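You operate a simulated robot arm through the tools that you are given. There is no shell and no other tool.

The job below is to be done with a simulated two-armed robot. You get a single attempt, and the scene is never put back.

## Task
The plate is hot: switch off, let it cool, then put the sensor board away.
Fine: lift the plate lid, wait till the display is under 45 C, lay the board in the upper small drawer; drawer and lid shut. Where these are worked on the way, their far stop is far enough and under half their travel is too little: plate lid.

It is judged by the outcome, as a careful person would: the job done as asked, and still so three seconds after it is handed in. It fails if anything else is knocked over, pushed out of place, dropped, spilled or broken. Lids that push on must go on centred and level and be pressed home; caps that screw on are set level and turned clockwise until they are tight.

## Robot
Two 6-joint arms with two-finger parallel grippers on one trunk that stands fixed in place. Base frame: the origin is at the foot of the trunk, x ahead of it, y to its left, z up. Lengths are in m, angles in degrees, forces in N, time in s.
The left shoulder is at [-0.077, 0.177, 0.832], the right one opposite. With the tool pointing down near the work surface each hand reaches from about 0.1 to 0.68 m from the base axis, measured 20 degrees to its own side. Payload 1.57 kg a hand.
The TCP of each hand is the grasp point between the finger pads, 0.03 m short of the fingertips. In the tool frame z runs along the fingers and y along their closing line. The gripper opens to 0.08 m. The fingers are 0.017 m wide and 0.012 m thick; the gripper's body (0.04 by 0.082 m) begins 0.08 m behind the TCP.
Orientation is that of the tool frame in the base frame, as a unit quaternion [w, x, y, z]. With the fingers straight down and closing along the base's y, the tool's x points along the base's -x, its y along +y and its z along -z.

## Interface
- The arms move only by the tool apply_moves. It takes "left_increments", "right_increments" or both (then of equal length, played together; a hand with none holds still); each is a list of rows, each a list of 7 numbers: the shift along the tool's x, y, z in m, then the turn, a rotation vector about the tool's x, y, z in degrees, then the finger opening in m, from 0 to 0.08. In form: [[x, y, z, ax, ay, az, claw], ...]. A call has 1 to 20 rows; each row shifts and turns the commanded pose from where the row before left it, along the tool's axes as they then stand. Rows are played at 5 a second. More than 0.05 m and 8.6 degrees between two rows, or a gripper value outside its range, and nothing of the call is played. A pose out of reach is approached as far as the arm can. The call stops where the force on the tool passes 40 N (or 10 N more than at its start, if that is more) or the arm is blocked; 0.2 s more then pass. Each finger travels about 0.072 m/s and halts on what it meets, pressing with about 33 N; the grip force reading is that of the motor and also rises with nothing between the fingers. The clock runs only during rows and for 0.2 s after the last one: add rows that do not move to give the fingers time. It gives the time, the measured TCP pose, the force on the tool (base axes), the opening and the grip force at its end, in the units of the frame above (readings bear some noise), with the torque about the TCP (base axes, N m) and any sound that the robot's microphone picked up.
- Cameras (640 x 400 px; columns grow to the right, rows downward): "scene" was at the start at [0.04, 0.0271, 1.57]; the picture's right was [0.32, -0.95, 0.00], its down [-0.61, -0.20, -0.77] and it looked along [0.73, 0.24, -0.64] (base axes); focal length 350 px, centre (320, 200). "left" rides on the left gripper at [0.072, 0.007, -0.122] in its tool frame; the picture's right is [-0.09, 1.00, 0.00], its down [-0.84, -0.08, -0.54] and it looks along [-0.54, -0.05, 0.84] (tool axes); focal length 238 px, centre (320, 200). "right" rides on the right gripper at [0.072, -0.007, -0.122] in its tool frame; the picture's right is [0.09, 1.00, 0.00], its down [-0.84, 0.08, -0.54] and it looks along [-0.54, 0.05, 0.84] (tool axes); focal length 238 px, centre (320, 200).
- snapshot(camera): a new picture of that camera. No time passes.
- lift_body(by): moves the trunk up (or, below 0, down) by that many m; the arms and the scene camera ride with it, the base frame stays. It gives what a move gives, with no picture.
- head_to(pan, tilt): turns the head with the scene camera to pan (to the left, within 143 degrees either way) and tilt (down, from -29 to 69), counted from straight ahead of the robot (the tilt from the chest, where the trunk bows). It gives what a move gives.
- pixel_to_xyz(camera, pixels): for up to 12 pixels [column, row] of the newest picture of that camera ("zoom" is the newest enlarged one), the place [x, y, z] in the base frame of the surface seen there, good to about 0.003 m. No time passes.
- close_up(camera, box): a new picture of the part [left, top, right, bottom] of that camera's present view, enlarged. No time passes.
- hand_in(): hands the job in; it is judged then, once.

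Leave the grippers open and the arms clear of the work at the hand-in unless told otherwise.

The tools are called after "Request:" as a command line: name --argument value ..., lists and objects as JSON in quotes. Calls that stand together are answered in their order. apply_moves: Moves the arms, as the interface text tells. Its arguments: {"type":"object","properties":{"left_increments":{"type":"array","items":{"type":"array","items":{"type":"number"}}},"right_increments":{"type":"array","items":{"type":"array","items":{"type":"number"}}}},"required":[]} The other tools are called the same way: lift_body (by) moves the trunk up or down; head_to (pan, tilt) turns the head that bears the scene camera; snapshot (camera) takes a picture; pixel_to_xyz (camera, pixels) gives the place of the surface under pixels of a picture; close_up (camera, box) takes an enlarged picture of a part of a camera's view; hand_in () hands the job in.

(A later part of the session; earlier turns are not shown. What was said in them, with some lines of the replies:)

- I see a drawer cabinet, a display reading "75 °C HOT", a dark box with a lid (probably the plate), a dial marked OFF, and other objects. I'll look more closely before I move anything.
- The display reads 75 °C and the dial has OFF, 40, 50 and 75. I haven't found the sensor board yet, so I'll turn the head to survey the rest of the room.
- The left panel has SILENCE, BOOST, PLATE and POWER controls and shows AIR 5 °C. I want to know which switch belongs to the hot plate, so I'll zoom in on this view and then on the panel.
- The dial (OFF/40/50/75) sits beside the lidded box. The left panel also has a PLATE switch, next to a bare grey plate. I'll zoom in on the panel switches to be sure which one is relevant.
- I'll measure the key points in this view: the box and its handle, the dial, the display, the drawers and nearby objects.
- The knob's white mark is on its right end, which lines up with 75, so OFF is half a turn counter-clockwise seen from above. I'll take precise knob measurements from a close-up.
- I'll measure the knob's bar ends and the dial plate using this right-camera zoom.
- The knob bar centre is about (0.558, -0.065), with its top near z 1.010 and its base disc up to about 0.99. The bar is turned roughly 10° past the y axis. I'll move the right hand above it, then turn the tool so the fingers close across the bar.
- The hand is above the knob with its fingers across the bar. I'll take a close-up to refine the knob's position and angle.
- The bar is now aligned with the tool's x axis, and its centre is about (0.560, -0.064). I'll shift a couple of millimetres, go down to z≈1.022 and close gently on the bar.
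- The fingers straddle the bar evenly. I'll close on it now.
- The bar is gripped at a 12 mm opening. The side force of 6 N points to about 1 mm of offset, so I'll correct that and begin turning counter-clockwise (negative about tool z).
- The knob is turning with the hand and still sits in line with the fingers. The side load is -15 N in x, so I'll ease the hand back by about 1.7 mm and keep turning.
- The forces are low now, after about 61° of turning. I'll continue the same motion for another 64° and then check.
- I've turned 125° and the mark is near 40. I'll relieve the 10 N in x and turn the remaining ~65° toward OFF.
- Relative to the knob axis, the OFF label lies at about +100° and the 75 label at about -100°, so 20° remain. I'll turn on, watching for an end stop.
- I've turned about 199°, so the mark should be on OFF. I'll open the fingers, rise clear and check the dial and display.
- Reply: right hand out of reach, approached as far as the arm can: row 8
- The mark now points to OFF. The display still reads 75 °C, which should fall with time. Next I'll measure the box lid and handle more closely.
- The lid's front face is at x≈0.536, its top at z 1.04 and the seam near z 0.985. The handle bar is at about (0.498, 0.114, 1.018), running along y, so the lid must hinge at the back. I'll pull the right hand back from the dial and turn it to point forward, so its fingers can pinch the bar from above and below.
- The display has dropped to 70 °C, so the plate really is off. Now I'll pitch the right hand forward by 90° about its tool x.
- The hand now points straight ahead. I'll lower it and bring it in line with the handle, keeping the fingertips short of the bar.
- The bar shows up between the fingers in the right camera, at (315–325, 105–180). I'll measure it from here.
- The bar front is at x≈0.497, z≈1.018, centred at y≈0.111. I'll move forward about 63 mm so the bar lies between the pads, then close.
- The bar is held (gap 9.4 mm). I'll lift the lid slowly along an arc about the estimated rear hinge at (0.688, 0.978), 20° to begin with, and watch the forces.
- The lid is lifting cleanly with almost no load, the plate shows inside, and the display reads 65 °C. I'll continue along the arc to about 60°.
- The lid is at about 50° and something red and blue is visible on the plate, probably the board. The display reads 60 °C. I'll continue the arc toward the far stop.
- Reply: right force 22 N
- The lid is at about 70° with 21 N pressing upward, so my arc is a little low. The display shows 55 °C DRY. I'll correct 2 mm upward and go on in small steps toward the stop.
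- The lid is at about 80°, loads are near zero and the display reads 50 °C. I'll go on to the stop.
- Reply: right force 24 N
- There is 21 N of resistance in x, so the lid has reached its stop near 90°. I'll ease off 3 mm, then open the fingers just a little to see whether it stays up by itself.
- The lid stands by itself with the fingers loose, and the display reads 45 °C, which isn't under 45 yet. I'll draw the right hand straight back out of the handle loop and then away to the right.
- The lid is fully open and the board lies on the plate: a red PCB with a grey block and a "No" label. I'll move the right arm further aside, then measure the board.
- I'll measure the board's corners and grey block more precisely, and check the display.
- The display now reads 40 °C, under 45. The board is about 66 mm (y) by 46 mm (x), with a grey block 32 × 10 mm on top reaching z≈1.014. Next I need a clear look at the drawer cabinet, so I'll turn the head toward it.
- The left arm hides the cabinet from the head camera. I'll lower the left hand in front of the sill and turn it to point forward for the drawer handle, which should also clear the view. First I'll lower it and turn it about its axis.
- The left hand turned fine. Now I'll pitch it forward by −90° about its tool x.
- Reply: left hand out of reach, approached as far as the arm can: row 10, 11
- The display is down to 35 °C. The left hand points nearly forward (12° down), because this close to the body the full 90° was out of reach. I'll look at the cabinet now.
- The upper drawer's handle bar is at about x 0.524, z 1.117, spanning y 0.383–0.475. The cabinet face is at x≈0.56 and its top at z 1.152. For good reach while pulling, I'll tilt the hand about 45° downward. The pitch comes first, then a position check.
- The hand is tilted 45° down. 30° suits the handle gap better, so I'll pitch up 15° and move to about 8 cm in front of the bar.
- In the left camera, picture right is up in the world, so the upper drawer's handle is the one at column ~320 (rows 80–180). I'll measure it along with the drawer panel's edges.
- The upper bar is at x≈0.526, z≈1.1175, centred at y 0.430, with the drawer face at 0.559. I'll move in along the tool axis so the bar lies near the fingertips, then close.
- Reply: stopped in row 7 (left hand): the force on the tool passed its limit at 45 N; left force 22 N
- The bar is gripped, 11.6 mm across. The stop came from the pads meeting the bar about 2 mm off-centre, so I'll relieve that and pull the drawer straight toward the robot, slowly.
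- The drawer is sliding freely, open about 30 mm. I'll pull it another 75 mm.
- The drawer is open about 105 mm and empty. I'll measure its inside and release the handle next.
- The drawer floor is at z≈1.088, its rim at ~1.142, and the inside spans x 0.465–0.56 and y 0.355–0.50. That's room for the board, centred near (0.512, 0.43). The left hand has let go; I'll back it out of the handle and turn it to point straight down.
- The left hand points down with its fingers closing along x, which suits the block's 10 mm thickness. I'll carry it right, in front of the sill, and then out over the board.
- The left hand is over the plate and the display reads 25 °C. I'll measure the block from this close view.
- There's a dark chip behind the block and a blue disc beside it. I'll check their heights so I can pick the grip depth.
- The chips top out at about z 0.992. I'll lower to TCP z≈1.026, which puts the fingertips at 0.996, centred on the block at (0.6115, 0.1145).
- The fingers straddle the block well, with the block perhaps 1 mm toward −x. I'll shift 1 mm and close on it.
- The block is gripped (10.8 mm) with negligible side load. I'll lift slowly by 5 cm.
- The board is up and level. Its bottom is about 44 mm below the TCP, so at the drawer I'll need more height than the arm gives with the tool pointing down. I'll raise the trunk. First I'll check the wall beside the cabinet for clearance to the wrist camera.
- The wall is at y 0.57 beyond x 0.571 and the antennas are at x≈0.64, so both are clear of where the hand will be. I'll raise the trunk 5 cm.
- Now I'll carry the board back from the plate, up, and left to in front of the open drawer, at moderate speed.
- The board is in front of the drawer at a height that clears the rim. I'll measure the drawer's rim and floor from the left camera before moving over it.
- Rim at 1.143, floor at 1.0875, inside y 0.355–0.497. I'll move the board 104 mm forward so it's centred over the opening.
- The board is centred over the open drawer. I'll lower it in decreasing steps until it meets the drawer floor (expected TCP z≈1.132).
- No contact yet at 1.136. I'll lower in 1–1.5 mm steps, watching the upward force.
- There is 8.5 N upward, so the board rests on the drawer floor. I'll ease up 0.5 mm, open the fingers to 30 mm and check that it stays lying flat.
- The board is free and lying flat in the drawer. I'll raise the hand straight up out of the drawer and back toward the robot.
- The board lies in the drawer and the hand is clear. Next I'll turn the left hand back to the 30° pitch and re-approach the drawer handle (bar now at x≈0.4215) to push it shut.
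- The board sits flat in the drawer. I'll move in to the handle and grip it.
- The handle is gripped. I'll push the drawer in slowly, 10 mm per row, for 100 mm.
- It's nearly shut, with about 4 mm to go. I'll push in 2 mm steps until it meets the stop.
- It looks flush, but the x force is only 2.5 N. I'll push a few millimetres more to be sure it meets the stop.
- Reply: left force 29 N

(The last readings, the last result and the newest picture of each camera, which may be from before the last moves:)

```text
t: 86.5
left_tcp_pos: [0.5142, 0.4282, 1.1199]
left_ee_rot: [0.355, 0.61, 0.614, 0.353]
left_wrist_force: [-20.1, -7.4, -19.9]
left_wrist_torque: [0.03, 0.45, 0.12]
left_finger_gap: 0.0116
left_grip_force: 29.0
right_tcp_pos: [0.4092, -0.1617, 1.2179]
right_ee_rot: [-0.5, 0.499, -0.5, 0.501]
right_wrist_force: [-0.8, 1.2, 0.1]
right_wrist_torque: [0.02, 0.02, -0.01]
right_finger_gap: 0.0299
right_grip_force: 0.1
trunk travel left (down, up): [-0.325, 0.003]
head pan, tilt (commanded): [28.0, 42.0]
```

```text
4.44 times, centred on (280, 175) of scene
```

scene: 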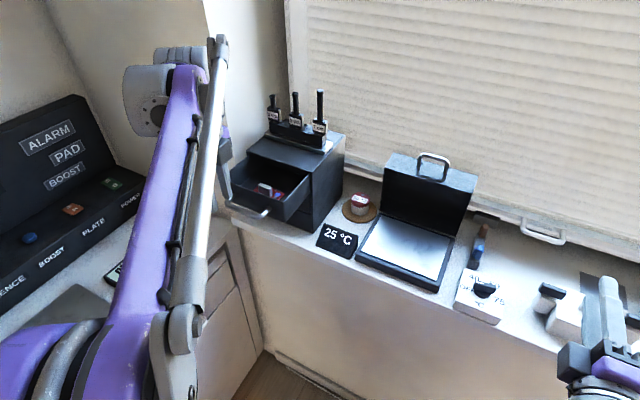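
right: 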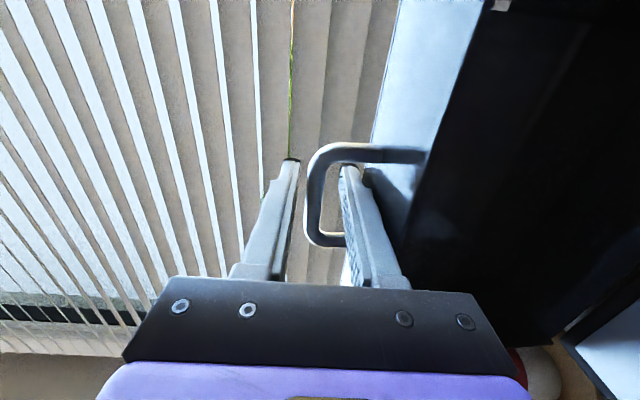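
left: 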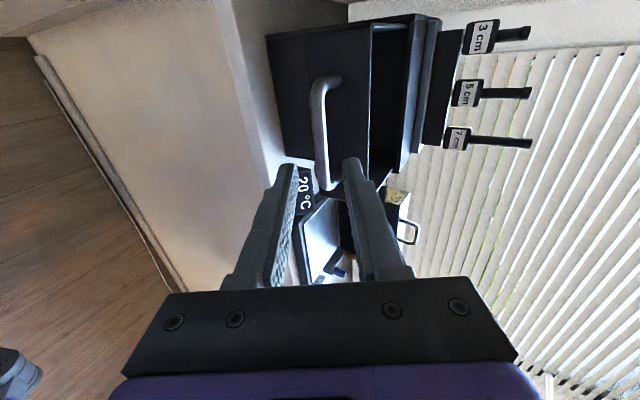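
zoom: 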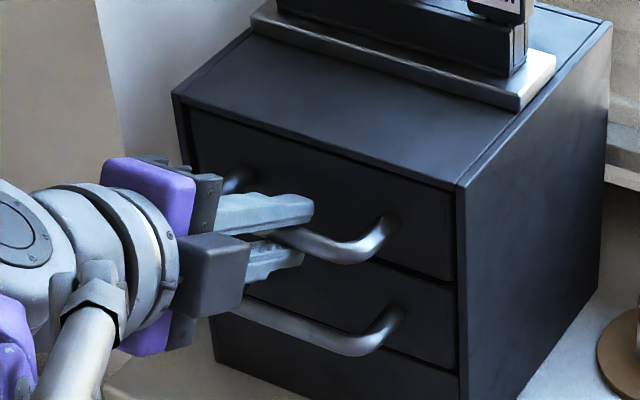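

The drawer is at its stop (20 N back) and flush. I'll relax the push a little, open the fingers and withdraw along the tool axis.

Request:
apply_moves --left_increments '[[0, -0.001, -0.0014, 0, 0, 0, 0.0], [0, 0, 0, 0, 0, 0, 0.015], [0, 0, 0, 0, 0, 0, 0.024], [0, 0, 0, 0, 0, 0, 0.03], [0, 0, 0, 0, 0, 0, 0.03], [0, 0, -0.02, 0, 0, 0, 0.03], [0, 0, -0.03, 0, 0, 0, 0.03], [0, 0, -0.04, 0, 0, 0, 0.03], [0, 0, -0.04, 0, 0, 0, 0.03], [0, 0, 0, 0, 0, 0, 0.03]]'

Request:
close_up --camera "scene" --box '[240, 130, 320, 220]'

Request:
snapshot --camera "left"

Request:
snapshot --camera "scene"

```text
t: 88.7
left_tcp_pos: [0.4033, 0.4282, 1.1842]
left_ee_rot: [0.355, 0.611, 0.613, 0.352]
left_wrist_force: [0.2, 0.5, 0.3]
left_wrist_torque: [0.03, -0.02, -0.01]
left_finger_gap: 0.03
left_grip_force: 0.1
right_tcp_pos: [0.4121, -0.1623, 1.2174]
right_ee_rot: [-0.5, 0.499, -0.5, 0.501]
right_wrist_force: [-0.1, -0.8, 0.1]
right_wrist_torque: [0.02, 0.01, 0.01]
right_finger_gap: 0.03
right_grip_force: 0.1
trunk travel left (down, up): [-0.325, 0.003]
head pan, tilt (commanded): [28.0, 42.0]
```

```text
4.44 times, centred on (280, 175) of scene
```

zoom: 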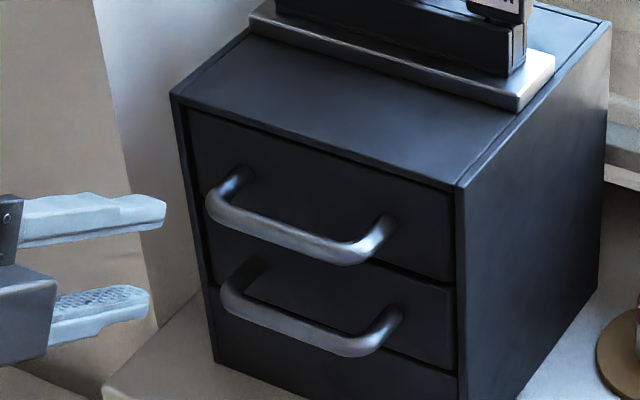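

```text
taken
```

left: 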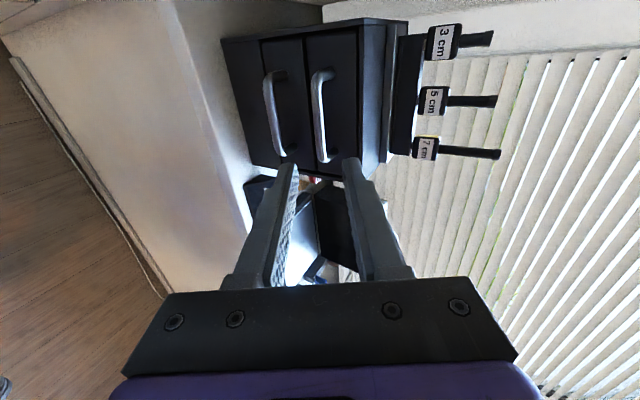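

```text
taken
```

scene: 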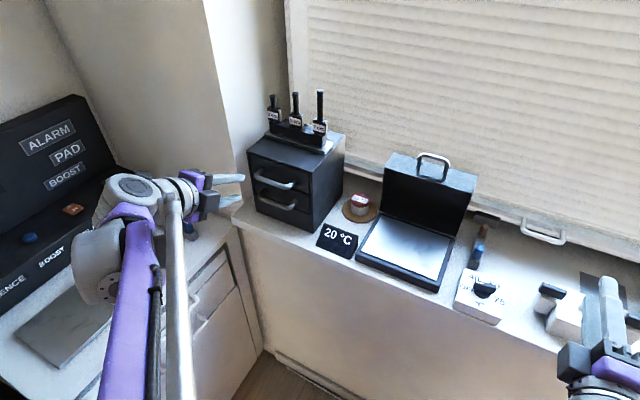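

The drawer is shut and the left hand is clear. Now the lid: I'll measure where its handle stands before sending the right hand back to it.

Request:
close_up --camera "scene" --box '[350, 140, 490, 300]'

Request:
pixel_to_xyz --camera "scene" --pixels '[[420, 160], [434, 155], [448, 162], [418, 172], [449, 178], [390, 156], [476, 178], [387, 220], [450, 210], [434, 153], [400, 170], [467, 240]]'

```text
2.50 times, centred on (420, 220) of scene
```

zoom: 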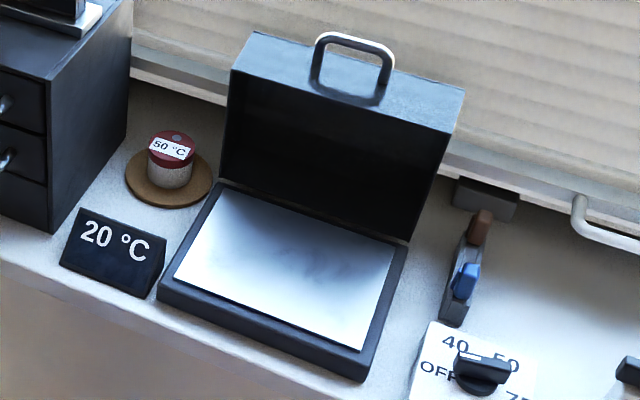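

```text
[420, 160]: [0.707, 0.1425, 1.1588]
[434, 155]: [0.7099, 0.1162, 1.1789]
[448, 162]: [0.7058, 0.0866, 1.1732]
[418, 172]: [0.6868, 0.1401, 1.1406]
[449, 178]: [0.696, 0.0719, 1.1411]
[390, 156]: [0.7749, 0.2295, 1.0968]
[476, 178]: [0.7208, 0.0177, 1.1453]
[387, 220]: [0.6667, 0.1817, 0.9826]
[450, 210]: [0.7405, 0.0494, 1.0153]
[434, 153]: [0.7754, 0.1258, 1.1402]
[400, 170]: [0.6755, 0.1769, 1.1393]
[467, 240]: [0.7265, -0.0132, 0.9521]
```

The bar's top is near (0.710, 0.114, 1.179). I'll bring the right hand across at x≈0.41, then forward to x≈0.60 in line with the bar.

Request:
apply_moves --right_increments '[[-0.0393, 0.0065, 0, 0, 0, 0, 0.03], [-0.0393, 0.0065, 0, 0, 0, 0, 0.03], [-0.0393, 0.0065, 0, 0, 0, 0, 0.03], [-0.0393, 0.0065, 0, 0, 0, 0, 0.03], [-0.0393, 0.0065, 0, 0, 0, 0, 0.03], [-0.0393, 0.0065, 0, 0, 0, 0, 0.03], [-0.0393, 0.0065, 0, 0, 0, 0, 0.03], [0, 0, 0.038, 0, 0, 0, 0.03], [0, 0, 0.038, 0, 0, 0, 0.03], [0, 0, 0.038, 0, 0, 0, 0.03], [0, 0, 0.038, 0, 0, 0, 0.03], [0, 0, 0.038, 0, 0, 0, 0.03], [0, 0, 0, 0, 0, 0, 0.03]]'

Request:
snapshot --camera "right"

Request:
snapshot --camera "scene"

```text
t: 91.5
left_tcp_pos: [0.4027, 0.4278, 1.1844]
left_ee_rot: [0.355, 0.61, 0.614, 0.352]
left_wrist_force: [0.1, -1.9, 0.4]
left_wrist_torque: [-0.03, -0.04, 0.0]
left_finger_gap: 0.0299
left_grip_force: 0.0
right_tcp_pos: [0.6011, 0.1118, 1.1731]
right_ee_rot: [-0.5, 0.499, -0.5, 0.501]
right_wrist_force: [-0.9, 0.4, 0.3]
right_wrist_torque: [-0.02, -0.04, -0.02]
right_finger_gap: 0.03
right_grip_force: 0.0
trunk travel left (down, up): [-0.325, 0.003]
head pan, tilt (commanded): [28.0, 42.0]
```

```text
taken
```

right: 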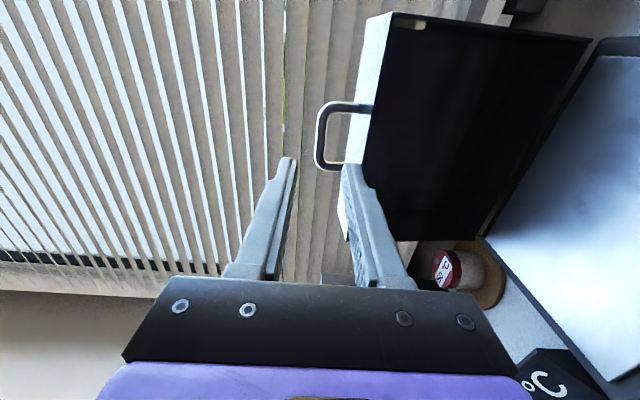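

```text
taken
```

scene: 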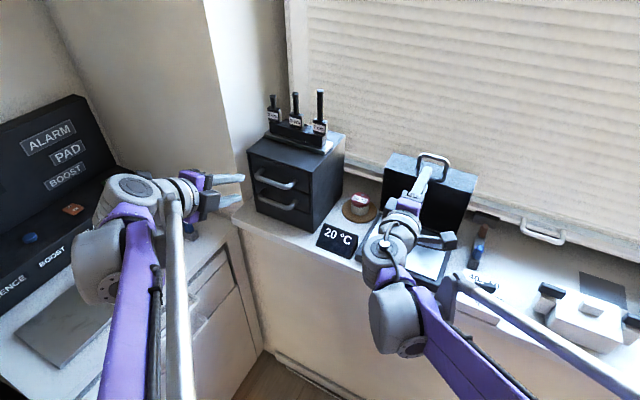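

In the right camera the bar is at column ~320, between the fingertips (290 and 345). I'll measure it from here.

Request:
pixel_to_xyz --camera "right" --pixels '[[318, 120], [319, 135], [320, 150], [317, 160], [323, 140], [335, 108], [335, 166], [365, 80], [380, 20], [362, 150]]'

Request:
close_up --camera "right" --box '[260, 60, 420, 220]'

```text
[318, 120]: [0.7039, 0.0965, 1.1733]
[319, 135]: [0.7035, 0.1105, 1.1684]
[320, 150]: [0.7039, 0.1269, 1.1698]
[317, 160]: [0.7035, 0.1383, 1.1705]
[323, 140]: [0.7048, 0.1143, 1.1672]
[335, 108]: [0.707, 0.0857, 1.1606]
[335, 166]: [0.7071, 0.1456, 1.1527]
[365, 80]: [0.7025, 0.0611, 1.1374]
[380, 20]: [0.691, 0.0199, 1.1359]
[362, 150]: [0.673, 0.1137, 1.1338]
```

```text
2.50 times, centred on (340, 140) of right
```

zoom: 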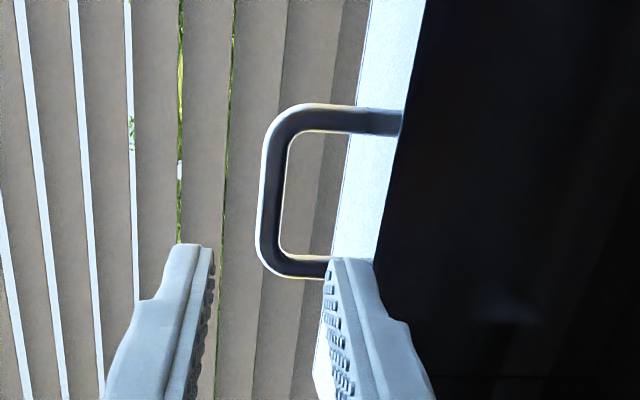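

The bar is centred at about (0.708, 0.1155, 1.171), and the lid's front face is some 30 mm below it. I'll narrow the fingers to 26 mm and slide in so the bar sits between the outer half of the pads.

Request:
apply_moves --right_increments '[[-0.003, 0.0005, 0.03, 0, 0, 0, 0.026], [0, 0, 0.03, 0, 0, 0, 0.026], [0, 0, 0.02, 0, 0, 0, 0.026], [0, 0, 0.012, 0, 0, 0, 0.026], [0, 0, 0, 0, 0, 0, 0.026]]'

Request:
close_up --camera "right" --box '[240, 60, 440, 220]'

```text
t: 92.7
left_tcp_pos: [0.4026, 0.4277, 1.1852]
left_ee_rot: [0.355, 0.611, 0.614, 0.352]
left_wrist_force: [0.5, 0.3, 0.4]
left_wrist_torque: [0.01, 0.0, 0.0]
left_finger_gap: 0.03
left_grip_force: 0.0
right_tcp_pos: [0.6936, 0.116, 1.1724]
right_ee_rot: [-0.5, 0.499, -0.5, 0.5]
right_wrist_force: [-0.2, 0.9, 0.0]
right_wrist_torque: [0.0, 0.03, 0.01]
right_finger_gap: 0.0259
right_grip_force: 0.1
trunk travel left (down, up): [-0.325, 0.003]
head pan, tilt (commanded): [28.0, 42.0]
```

```text
2.50 times, centred on (340, 140) of right
```

zoom: 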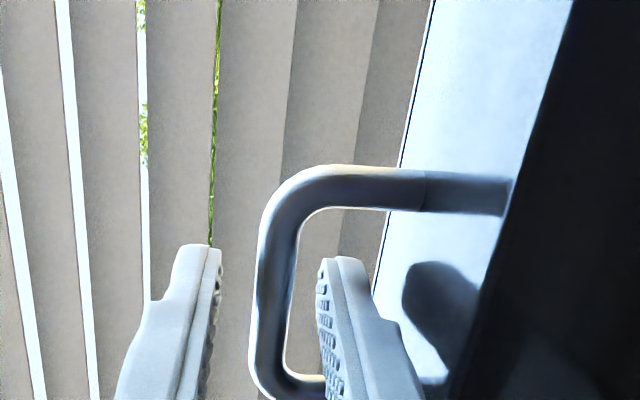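

The bar lies between the fingers and there's no contact. I'll close on it.

Request:
apply_moves --right_increments '[[0, 0, 0, 0, 0, 0, 0.018], [0, 0, 0, 0, 0, 0, 0.01], [0, 0, 0, 0, 0, 0, 0.0], [0, 0, 0, 0, 0, 0, 0.0]]'

Request:
close_up --camera "right" --box '[240, 60, 440, 220]'

```text
t: 93.7
left_tcp_pos: [0.4039, 0.4286, 1.1835]
left_ee_rot: [0.355, 0.61, 0.615, 0.352]
left_wrist_force: [-0.1, 0.4, 0.7]
left_wrist_torque: [0.01, -0.03, -0.01]
left_finger_gap: 0.03
left_grip_force: 0.1
right_tcp_pos: [0.6943, 0.1161, 1.1708]
right_ee_rot: [0.499, -0.499, 0.502, -0.5]
right_wrist_force: [-5.3, -1.1, -17.2]
right_wrist_torque: [0.46, 0.29, -0.06]
right_finger_gap: 0.0094
right_grip_force: 27.7
trunk travel left (down, up): [-0.325, 0.003]
head pan, tilt (commanded): [28.0, 42.0]
```

```text
2.50 times, centred on (340, 140) of right
```

zoom: 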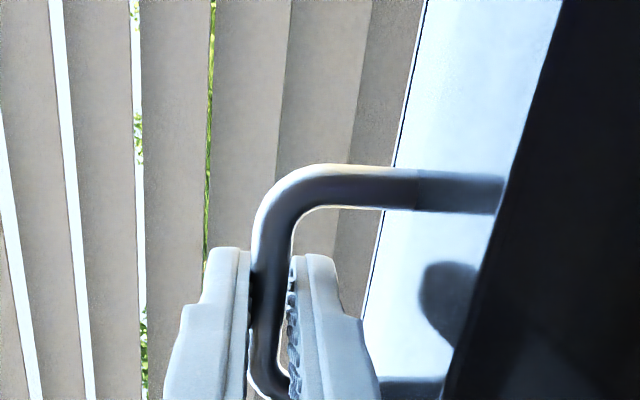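

The bar is gripped, with 17 N downward because I'm about 1.5 mm high. From the opening positions I fitted the hinge at (0.694, 0.974) with a radius of 0.197. I'll swing the lid down along that arc, beginning with the first ~20°.

Request:
apply_moves --right_increments '[[0, 0.0015, 0, 0, 0, 0, 0.0], [0, -0.0002, -0.007, 0, 0, 0, 0.0], [0, -0.0002, -0.0071, 0, 0, 0, 0.0], [0, 0.0003, -0.0086, 0, 0, 0, 0.0], [0, 0.0005, -0.0086, 0, 0, 0, 0.0], [0, 0.001, -0.0085, 0, 0, 0, 0.0], [0, 0.0012, -0.0085, 0, 0, 0, 0.0], [0, 0.0017, -0.0084, 0, 0, 0, 0.0], [0, 0.002, -0.0084, 0, 0, 0, 0.0]]'

Request:
close_up --camera "scene" --box '[340, 130, 500, 300]'

```text
t: 95.7
left_tcp_pos: [0.3997, 0.4283, 1.1857]
left_ee_rot: [0.356, 0.61, 0.614, 0.353]
left_wrist_force: [0.1, -0.3, -0.4]
left_wrist_torque: [0.03, 0.02, -0.01]
left_finger_gap: 0.0299
left_grip_force: 0.1
right_tcp_pos: [0.6268, 0.1149, 1.1642]
right_ee_rot: [0.501, -0.499, 0.499, -0.501]
right_wrist_force: [-3.7, 0.9, 14.6]
right_wrist_torque: [0.44, -0.26, 0.35]
right_finger_gap: 0.0097
right_grip_force: 28.1
trunk travel left (down, up): [-0.325, 0.003]
head pan, tilt (commanded): [28.0, 42.0]
```

```text
2.35 times, centred on (420, 215) of scene
```

zoom: 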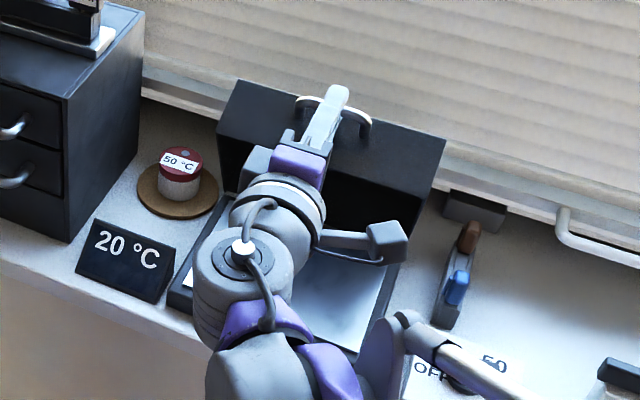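

The lid is closing smoothly. I'll nudge 1 mm up to ease the 15 N and continue the arc through mid-travel.

Request:
apply_moves --right_increments '[[0, 0.0014, -0.0082, 0, 0, 0, 0.0], [0, 0.0026, -0.0082, 0, 0, 0, 0.0], [0, 0.0032, -0.008, 0, 0, 0, 0.0], [0, 0.0034, -0.0079, 0, 0, 0, 0.0], [0, 0.0039, -0.0077, 0, 0, 0, 0.0], [0, 0.004, -0.0076, 0, 0, 0, 0.0], [0, 0.0046, -0.0073, 0, 0, 0, 0.0], [0, 0.0047, -0.0072, 0, 0, 0, 0.0], [0, 0.0052, -0.0069, 0, 0, 0, 0.0], [0, 0.0052, -0.0068, 0, 0, 0, 0.0]]'

Request:
close_up --camera "scene" --box '[340, 130, 500, 300]'

```text
t: 97.9
left_tcp_pos: [0.4011, 0.4281, 1.1837]
left_ee_rot: [0.356, 0.609, 0.614, 0.353]
left_wrist_force: [0.3, 0.5, 0.0]
left_wrist_torque: [0.0, 0.03, 0.01]
left_finger_gap: 0.0297
left_grip_force: 0.1
right_tcp_pos: [0.5506, 0.1155, 1.126]
right_ee_rot: [-0.5, 0.499, -0.5, 0.501]
right_wrist_force: [-5.5, -0.1, 7.5]
right_wrist_torque: [0.3, -0.11, 0.17]
right_finger_gap: 0.0098
right_grip_force: 27.6
trunk travel left (down, up): [-0.325, 0.003]
head pan, tilt (commanded): [28.0, 42.0]
```

```text
2.35 times, centred on (420, 215) of scene
```

zoom: 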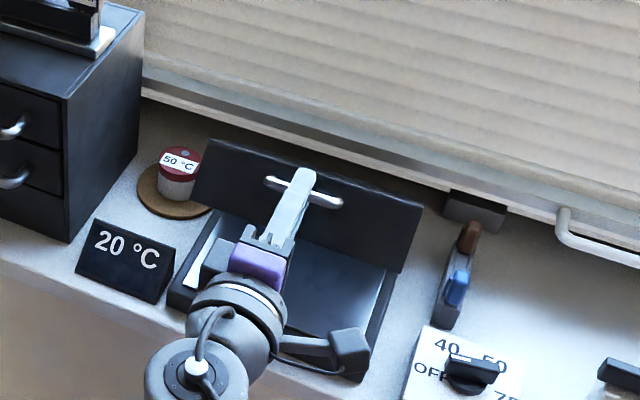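

Loads are light. I'll continue down the arc to about 7° from closed.

Request:
apply_moves --right_increments '[[0, 0.0055, -0.0063, 0, 0, 0, 0.0], [0, 0.0058, -0.0063, 0, 0, 0, 0.0], [0, 0.0062, -0.0059, 0, 0, 0, 0.0], [0, 0.0064, -0.0058, 0, 0, 0, 0.0], [0, 0.0068, -0.0052, 0, 0, 0, 0.0], [0, 0.0069, -0.0052, 0, 0, 0, 0.0], [0, 0.0072, -0.0047, 0, 0, 0, 0.0], [0, 0.0073, -0.0046, 0, 0, 0, 0.0], [0, 0.0076, -0.004, 0, 0, 0, 0.0], [0, 0.0077, -0.0039, 0, 0, 0, 0.0], [0, 0.0079, -0.0033, 0, 0, 0, 0.0], [0, 0.008, -0.0033, 0, 0, 0, 0.0]]'

Request:
close_up --camera "scene" --box '[340, 150, 500, 300]'

```text
t: 100.5
left_tcp_pos: [0.4039, 0.4293, 1.1838]
left_ee_rot: [0.355, 0.61, 0.614, 0.352]
left_wrist_force: [-0.6, -0.2, 0.7]
left_wrist_torque: [0.01, -0.01, -0.01]
left_finger_gap: 0.03
left_grip_force: 0.1
right_tcp_pos: [0.4941, 0.1148, 1.0408]
right_ee_rot: [0.499, -0.5, 0.501, -0.5]
right_wrist_force: [3.7, -0.5, -0.7]
right_wrist_torque: [0.06, -0.01, -0.01]
right_finger_gap: 0.0097
right_grip_force: 27.5
trunk travel left (down, up): [-0.325, 0.003]
head pan, tilt (commanded): [28.0, 42.0]
```

```text
2.67 times, centred on (420, 225) of scene
```

zoom: 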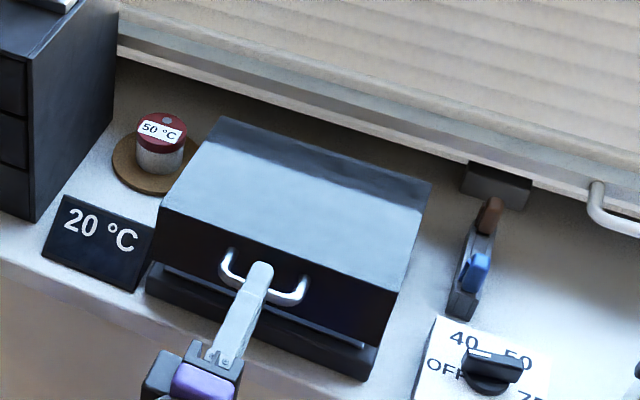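

About 23 mm of drop is left. I'll close the rest in shrinking steps until the lid rests on its base.

Request:
apply_moves --right_increments '[[0, 0.0065, -0.0022, 0, 0, 0, 0.0], [0, 0.006, -0.0018, 0, 0, 0, 0.0], [0, 0.005, -0.0014, 0, 0, 0, 0.0], [0, 0.003, -0.0008, 0, 0, 0, 0.0], [0, 0.002, -0.0005, 0, 0, 0, 0.0], [0, 0, 0, 0, 0, 0, 0.0]]'

Request:
close_up --camera "scene" --box '[340, 150, 500, 300]'

```text
t: 101.9
left_tcp_pos: [0.4023, 0.4287, 1.1846]
left_ee_rot: [0.356, 0.61, 0.614, 0.352]
left_wrist_force: [0.5, 0.1, 0.0]
left_wrist_torque: [0.06, 0.01, -0.04]
left_finger_gap: 0.0301
left_grip_force: 0.1
right_tcp_pos: [0.4881, 0.1158, 1.0194]
right_ee_rot: [0.501, -0.499, 0.5, -0.5]
right_wrist_force: [0.4, 0.7, -0.4]
right_wrist_torque: [0.0, 0.0, -0.32]
right_finger_gap: 0.0095
right_grip_force: 27.5
trunk travel left (down, up): [-0.325, 0.003]
head pan, tilt (commanded): [28.0, 42.0]
```

```text
2.67 times, centred on (420, 225) of scene
```

zoom: 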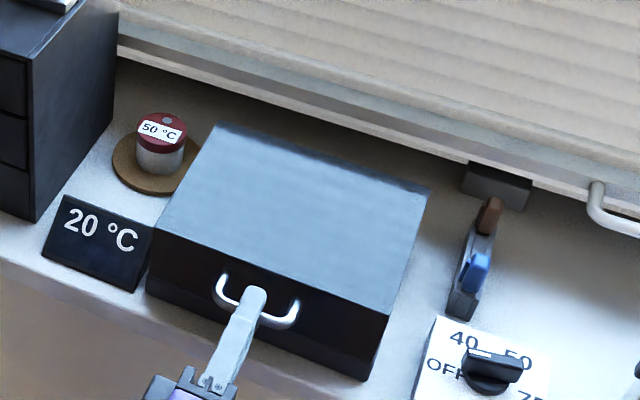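

The lid looks closed, but there's no contact force yet. I'll press down 1–2 mm more to feel it seat.

Request:
apply_moves --right_increments '[[0, 0.001, 0, 0, 0, 0, 0.0], [0, 0.001, 0, 0, 0, 0, 0.0], [0, 0, 0, 0, 0, 0, 0.0]]'

```text
t: 102.7
left_tcp_pos: [0.4035, 0.4292, 1.1845]
left_ee_rot: [0.356, 0.61, 0.614, 0.352]
left_wrist_force: [0.2, 0.6, -0.3]
left_wrist_torque: [-0.02, 0.01, -0.01]
left_finger_gap: 0.0297
left_grip_force: 0.0
right_tcp_pos: [0.4877, 0.1153, 1.0184]
right_ee_rot: [-0.5, 0.499, -0.5, 0.501]
right_wrist_force: [5.3, -0.1, 11.1]
right_wrist_torque: [0.01, -0.23, 0.18]
right_finger_gap: 0.0094
right_grip_force: 27.7
trunk travel left (down, up): [-0.325, 0.003]
head pan, tilt (commanded): [28.0, 42.0]
```

The lid is seated, with 11 N pushing back up. I'll relax by 0.5 mm, open the fingers and draw the right hand straight back.

Request:
apply_moves --right_increments '[[0, -0.0005, 0, 0, 0, 0, 0.006], [0, 0, 0, 0, 0, 0, 0.018], [0, 0, 0, 0, 0, 0, 0.03], [0, 0, 0, 0, 0, 0, 0.036], [0, 0, 0, 0, 0, 0, 0.036], [0, 0, -0.02, 0, 0, 0, 0.036], [0, 0, -0.03, 0, 0, 0, 0.036], [0, 0, -0.03, 0, 0, 0, 0.04], [0.03, -0.03, 0, 0, 0, 0, 0.05], [0.03, -0.03, 0, 0, 0, 0, 0.06], [0.03, -0.03, 0, 0, 0, 0, 0.07], [0.03, -0.03, 0, 0, 0, 0, 0.08], [0.03, 0, 0, 0, 0, 0, 0.08], [0.03, 0, 0, 0, 0, 0, 0.08], [0, 0, 0, 0, 0, 0, 0.08]]'

Request:
snapshot --camera "scene"

Request:
close_up --camera "scene" --box '[340, 150, 500, 300]'

```text
t: 105.9
left_tcp_pos: [0.4038, 0.4295, 1.1845]
left_ee_rot: [0.355, 0.61, 0.615, 0.352]
left_wrist_force: [-0.5, 0.6, -0.6]
left_wrist_torque: [0.0, 0.01, 0.0]
left_finger_gap: 0.03
left_grip_force: 0.1
right_tcp_pos: [0.4076, -0.0641, 1.1391]
right_ee_rot: [-0.5, 0.5, -0.5, 0.5]
right_wrist_force: [-0.6, 0.1, -0.3]
right_wrist_torque: [0.0, 0.03, -0.01]
right_finger_gap: 0.0799
right_grip_force: 0.1
trunk travel left (down, up): [-0.325, 0.003]
head pan, tilt (commanded): [28.0, 42.0]
```

```text
taken
```

scene: 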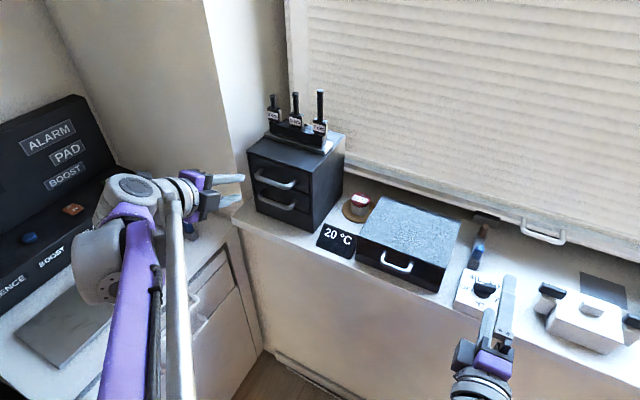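

```text
2.67 times, centred on (420, 225) of scene
```

zoom: 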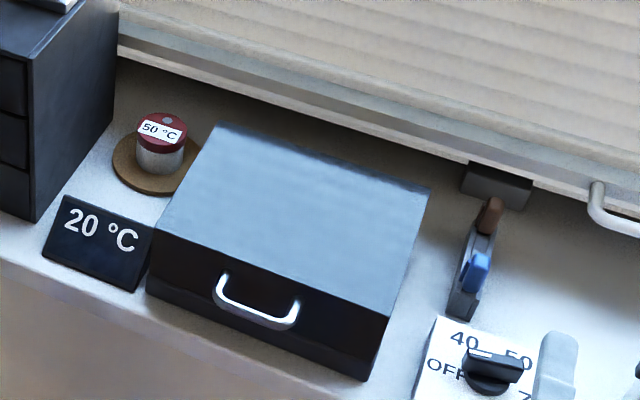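

The lid is shut. I'll open the left gripper, back both arms off from the work, and then do a final check.

Request:
apply_moves --left_increments '[[0, 0, -0.02, 0, 0, 0, 0.04], [0, 0, -0.02, 0, 0, 0, 0.06], [0, 0, 0, 0, 0, 0, 0.08], [0, 0, 0, 0, 0, 0, 0.08]]' --right_increments '[[0.035, -0.015, 0, 0, 0, 0, 0.08], [0.035, -0.015, 0, 0, 0, 0, 0.08], [0.035, -0.015, 0, 0, 0, 0, 0.08], [0, 0, 0, 0, 0, 0, 0.08]]'

Request:
head_to --pan 12 --tilt 42

Request:
snapshot --camera "scene"

Request:
close_up --camera "scene" --box '[140, 160, 400, 320]'

```text
t: 106.9
left_tcp_pos: [0.3682, 0.4286, 1.2047]
left_ee_rot: [0.355, 0.61, 0.614, 0.353]
left_wrist_force: [-0.4, 0.5, -0.3]
left_wrist_torque: [-0.03, -0.02, -0.01]
left_finger_gap: 0.08
left_grip_force: 0.1
right_tcp_pos: [0.4051, -0.1705, 1.1823]
right_ee_rot: [-0.5, 0.499, -0.5, 0.501]
right_wrist_force: [0.0, -0.3, -0.1]
right_wrist_torque: [0.0, 0.0, -0.01]
right_finger_gap: 0.0799
right_grip_force: 0.0
trunk travel left (down, up): [-0.325, 0.003]
head pan, tilt (commanded): [28.0, 42.0]
```

```text
t: 107.7
left_tcp_pos: [0.3675, 0.429, 1.2046]
left_ee_rot: [0.355, 0.61, 0.614, 0.352]
left_wrist_force: [0.3, 0.4, 0.6]
left_wrist_torque: [-0.01, 0.02, -0.01]
left_finger_gap: 0.0801
left_grip_force: 0.0
right_tcp_pos: [0.4056, -0.1699, 1.183]
right_ee_rot: [0.5, -0.499, 0.501, -0.5]
right_wrist_force: [-0.2, -0.2, -0.7]
right_wrist_torque: [0.02, -0.01, 0.01]
right_finger_gap: 0.08
right_grip_force: 0.1
trunk travel left (down, up): [-0.325, 0.003]
head pan, tilt (commanded): [12.0, 42.0]
```

```text
taken
```

scene: 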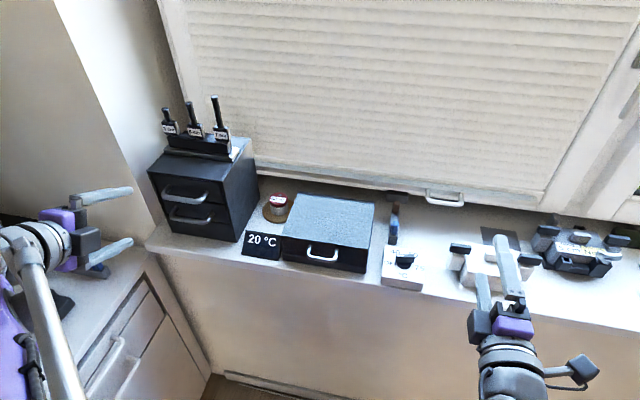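

```text
2.46 times, centred on (270, 240) of scene
```

zoom: 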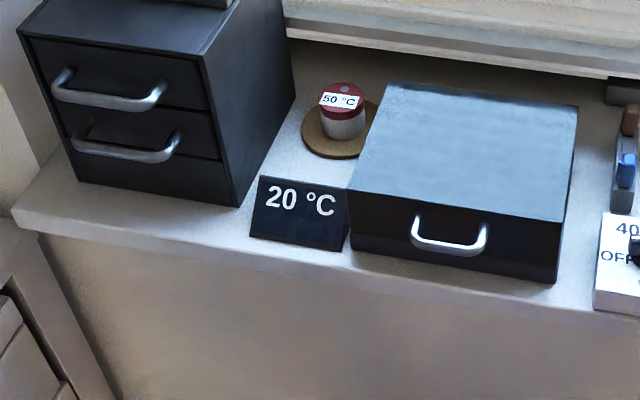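

The drawer and lid both look shut and the display reads 20 °C. I'll verify numerically that both are fully closed, and look at the dial once more.

Request:
close_up --camera "scene" --box '[370, 220, 440, 300]'

Request:
pixel_to_xyz --camera "scene" --pixels '[[170, 183], [190, 185], [215, 190], [223, 200], [158, 172], [180, 225], [300, 225], [360, 235], [320, 200], [330, 225], [310, 257], [340, 262]]'

Request:
close_up --camera "scene" --box '[140, 140, 270, 250]'

```text
5.00 times, centred on (405, 260) of scene
```

zoom: 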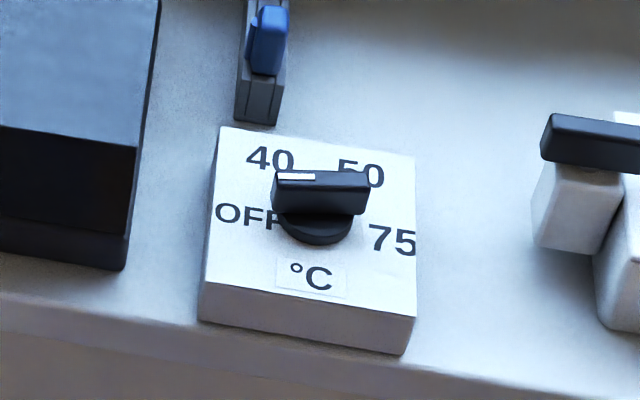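

```text
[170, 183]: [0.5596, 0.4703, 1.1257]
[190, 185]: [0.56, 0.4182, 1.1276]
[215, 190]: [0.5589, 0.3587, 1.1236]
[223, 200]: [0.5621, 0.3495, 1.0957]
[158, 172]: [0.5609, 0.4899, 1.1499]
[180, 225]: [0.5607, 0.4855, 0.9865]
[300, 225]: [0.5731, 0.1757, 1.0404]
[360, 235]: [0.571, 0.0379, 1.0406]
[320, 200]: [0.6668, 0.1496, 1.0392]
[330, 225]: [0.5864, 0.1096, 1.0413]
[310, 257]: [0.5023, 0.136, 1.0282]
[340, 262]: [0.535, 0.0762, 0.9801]
```

```text
3.64 times, centred on (205, 195) of scene
```

zoom: 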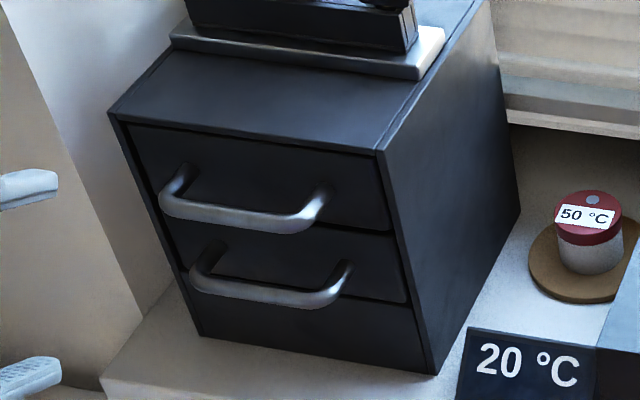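

Everything checks out:
- **Dial:** on OFF, and the plate has cooled to 20 °C.
- **Drawer:** its face is flush at x≈0.560, with the board lying inside.
- **Lid:** level and seated, top at z≈1.040.
- **Surroundings:** nothing else has moved.
- **Arms:** both grippers are open and clear of the work.

I'll hand in the job.

Request:
hand_in

```text
The job is handed in.
```

The plate is switched off and cooled, and the sensor board is lying flat in the upper small drawer. The drawer and the plate lid are both shut.

- **Plate:** I turned the dial from 75 to OFF and opened the lid to its stop. The display fell from 75 °C to 25 °C before I picked up the board. It now reads 20 °C.
- **Drawer:** it is pushed in until it met its stop, and its face is flush with the cabinet.
- **Lid:** it is pressed down until it met its base, and the top is level.

In the final view, nothing else near the plate or cabinet had moved. Both grippers are open and clear of the work. I raised the trunk 5 cm to clear the drawer rim and left it there.
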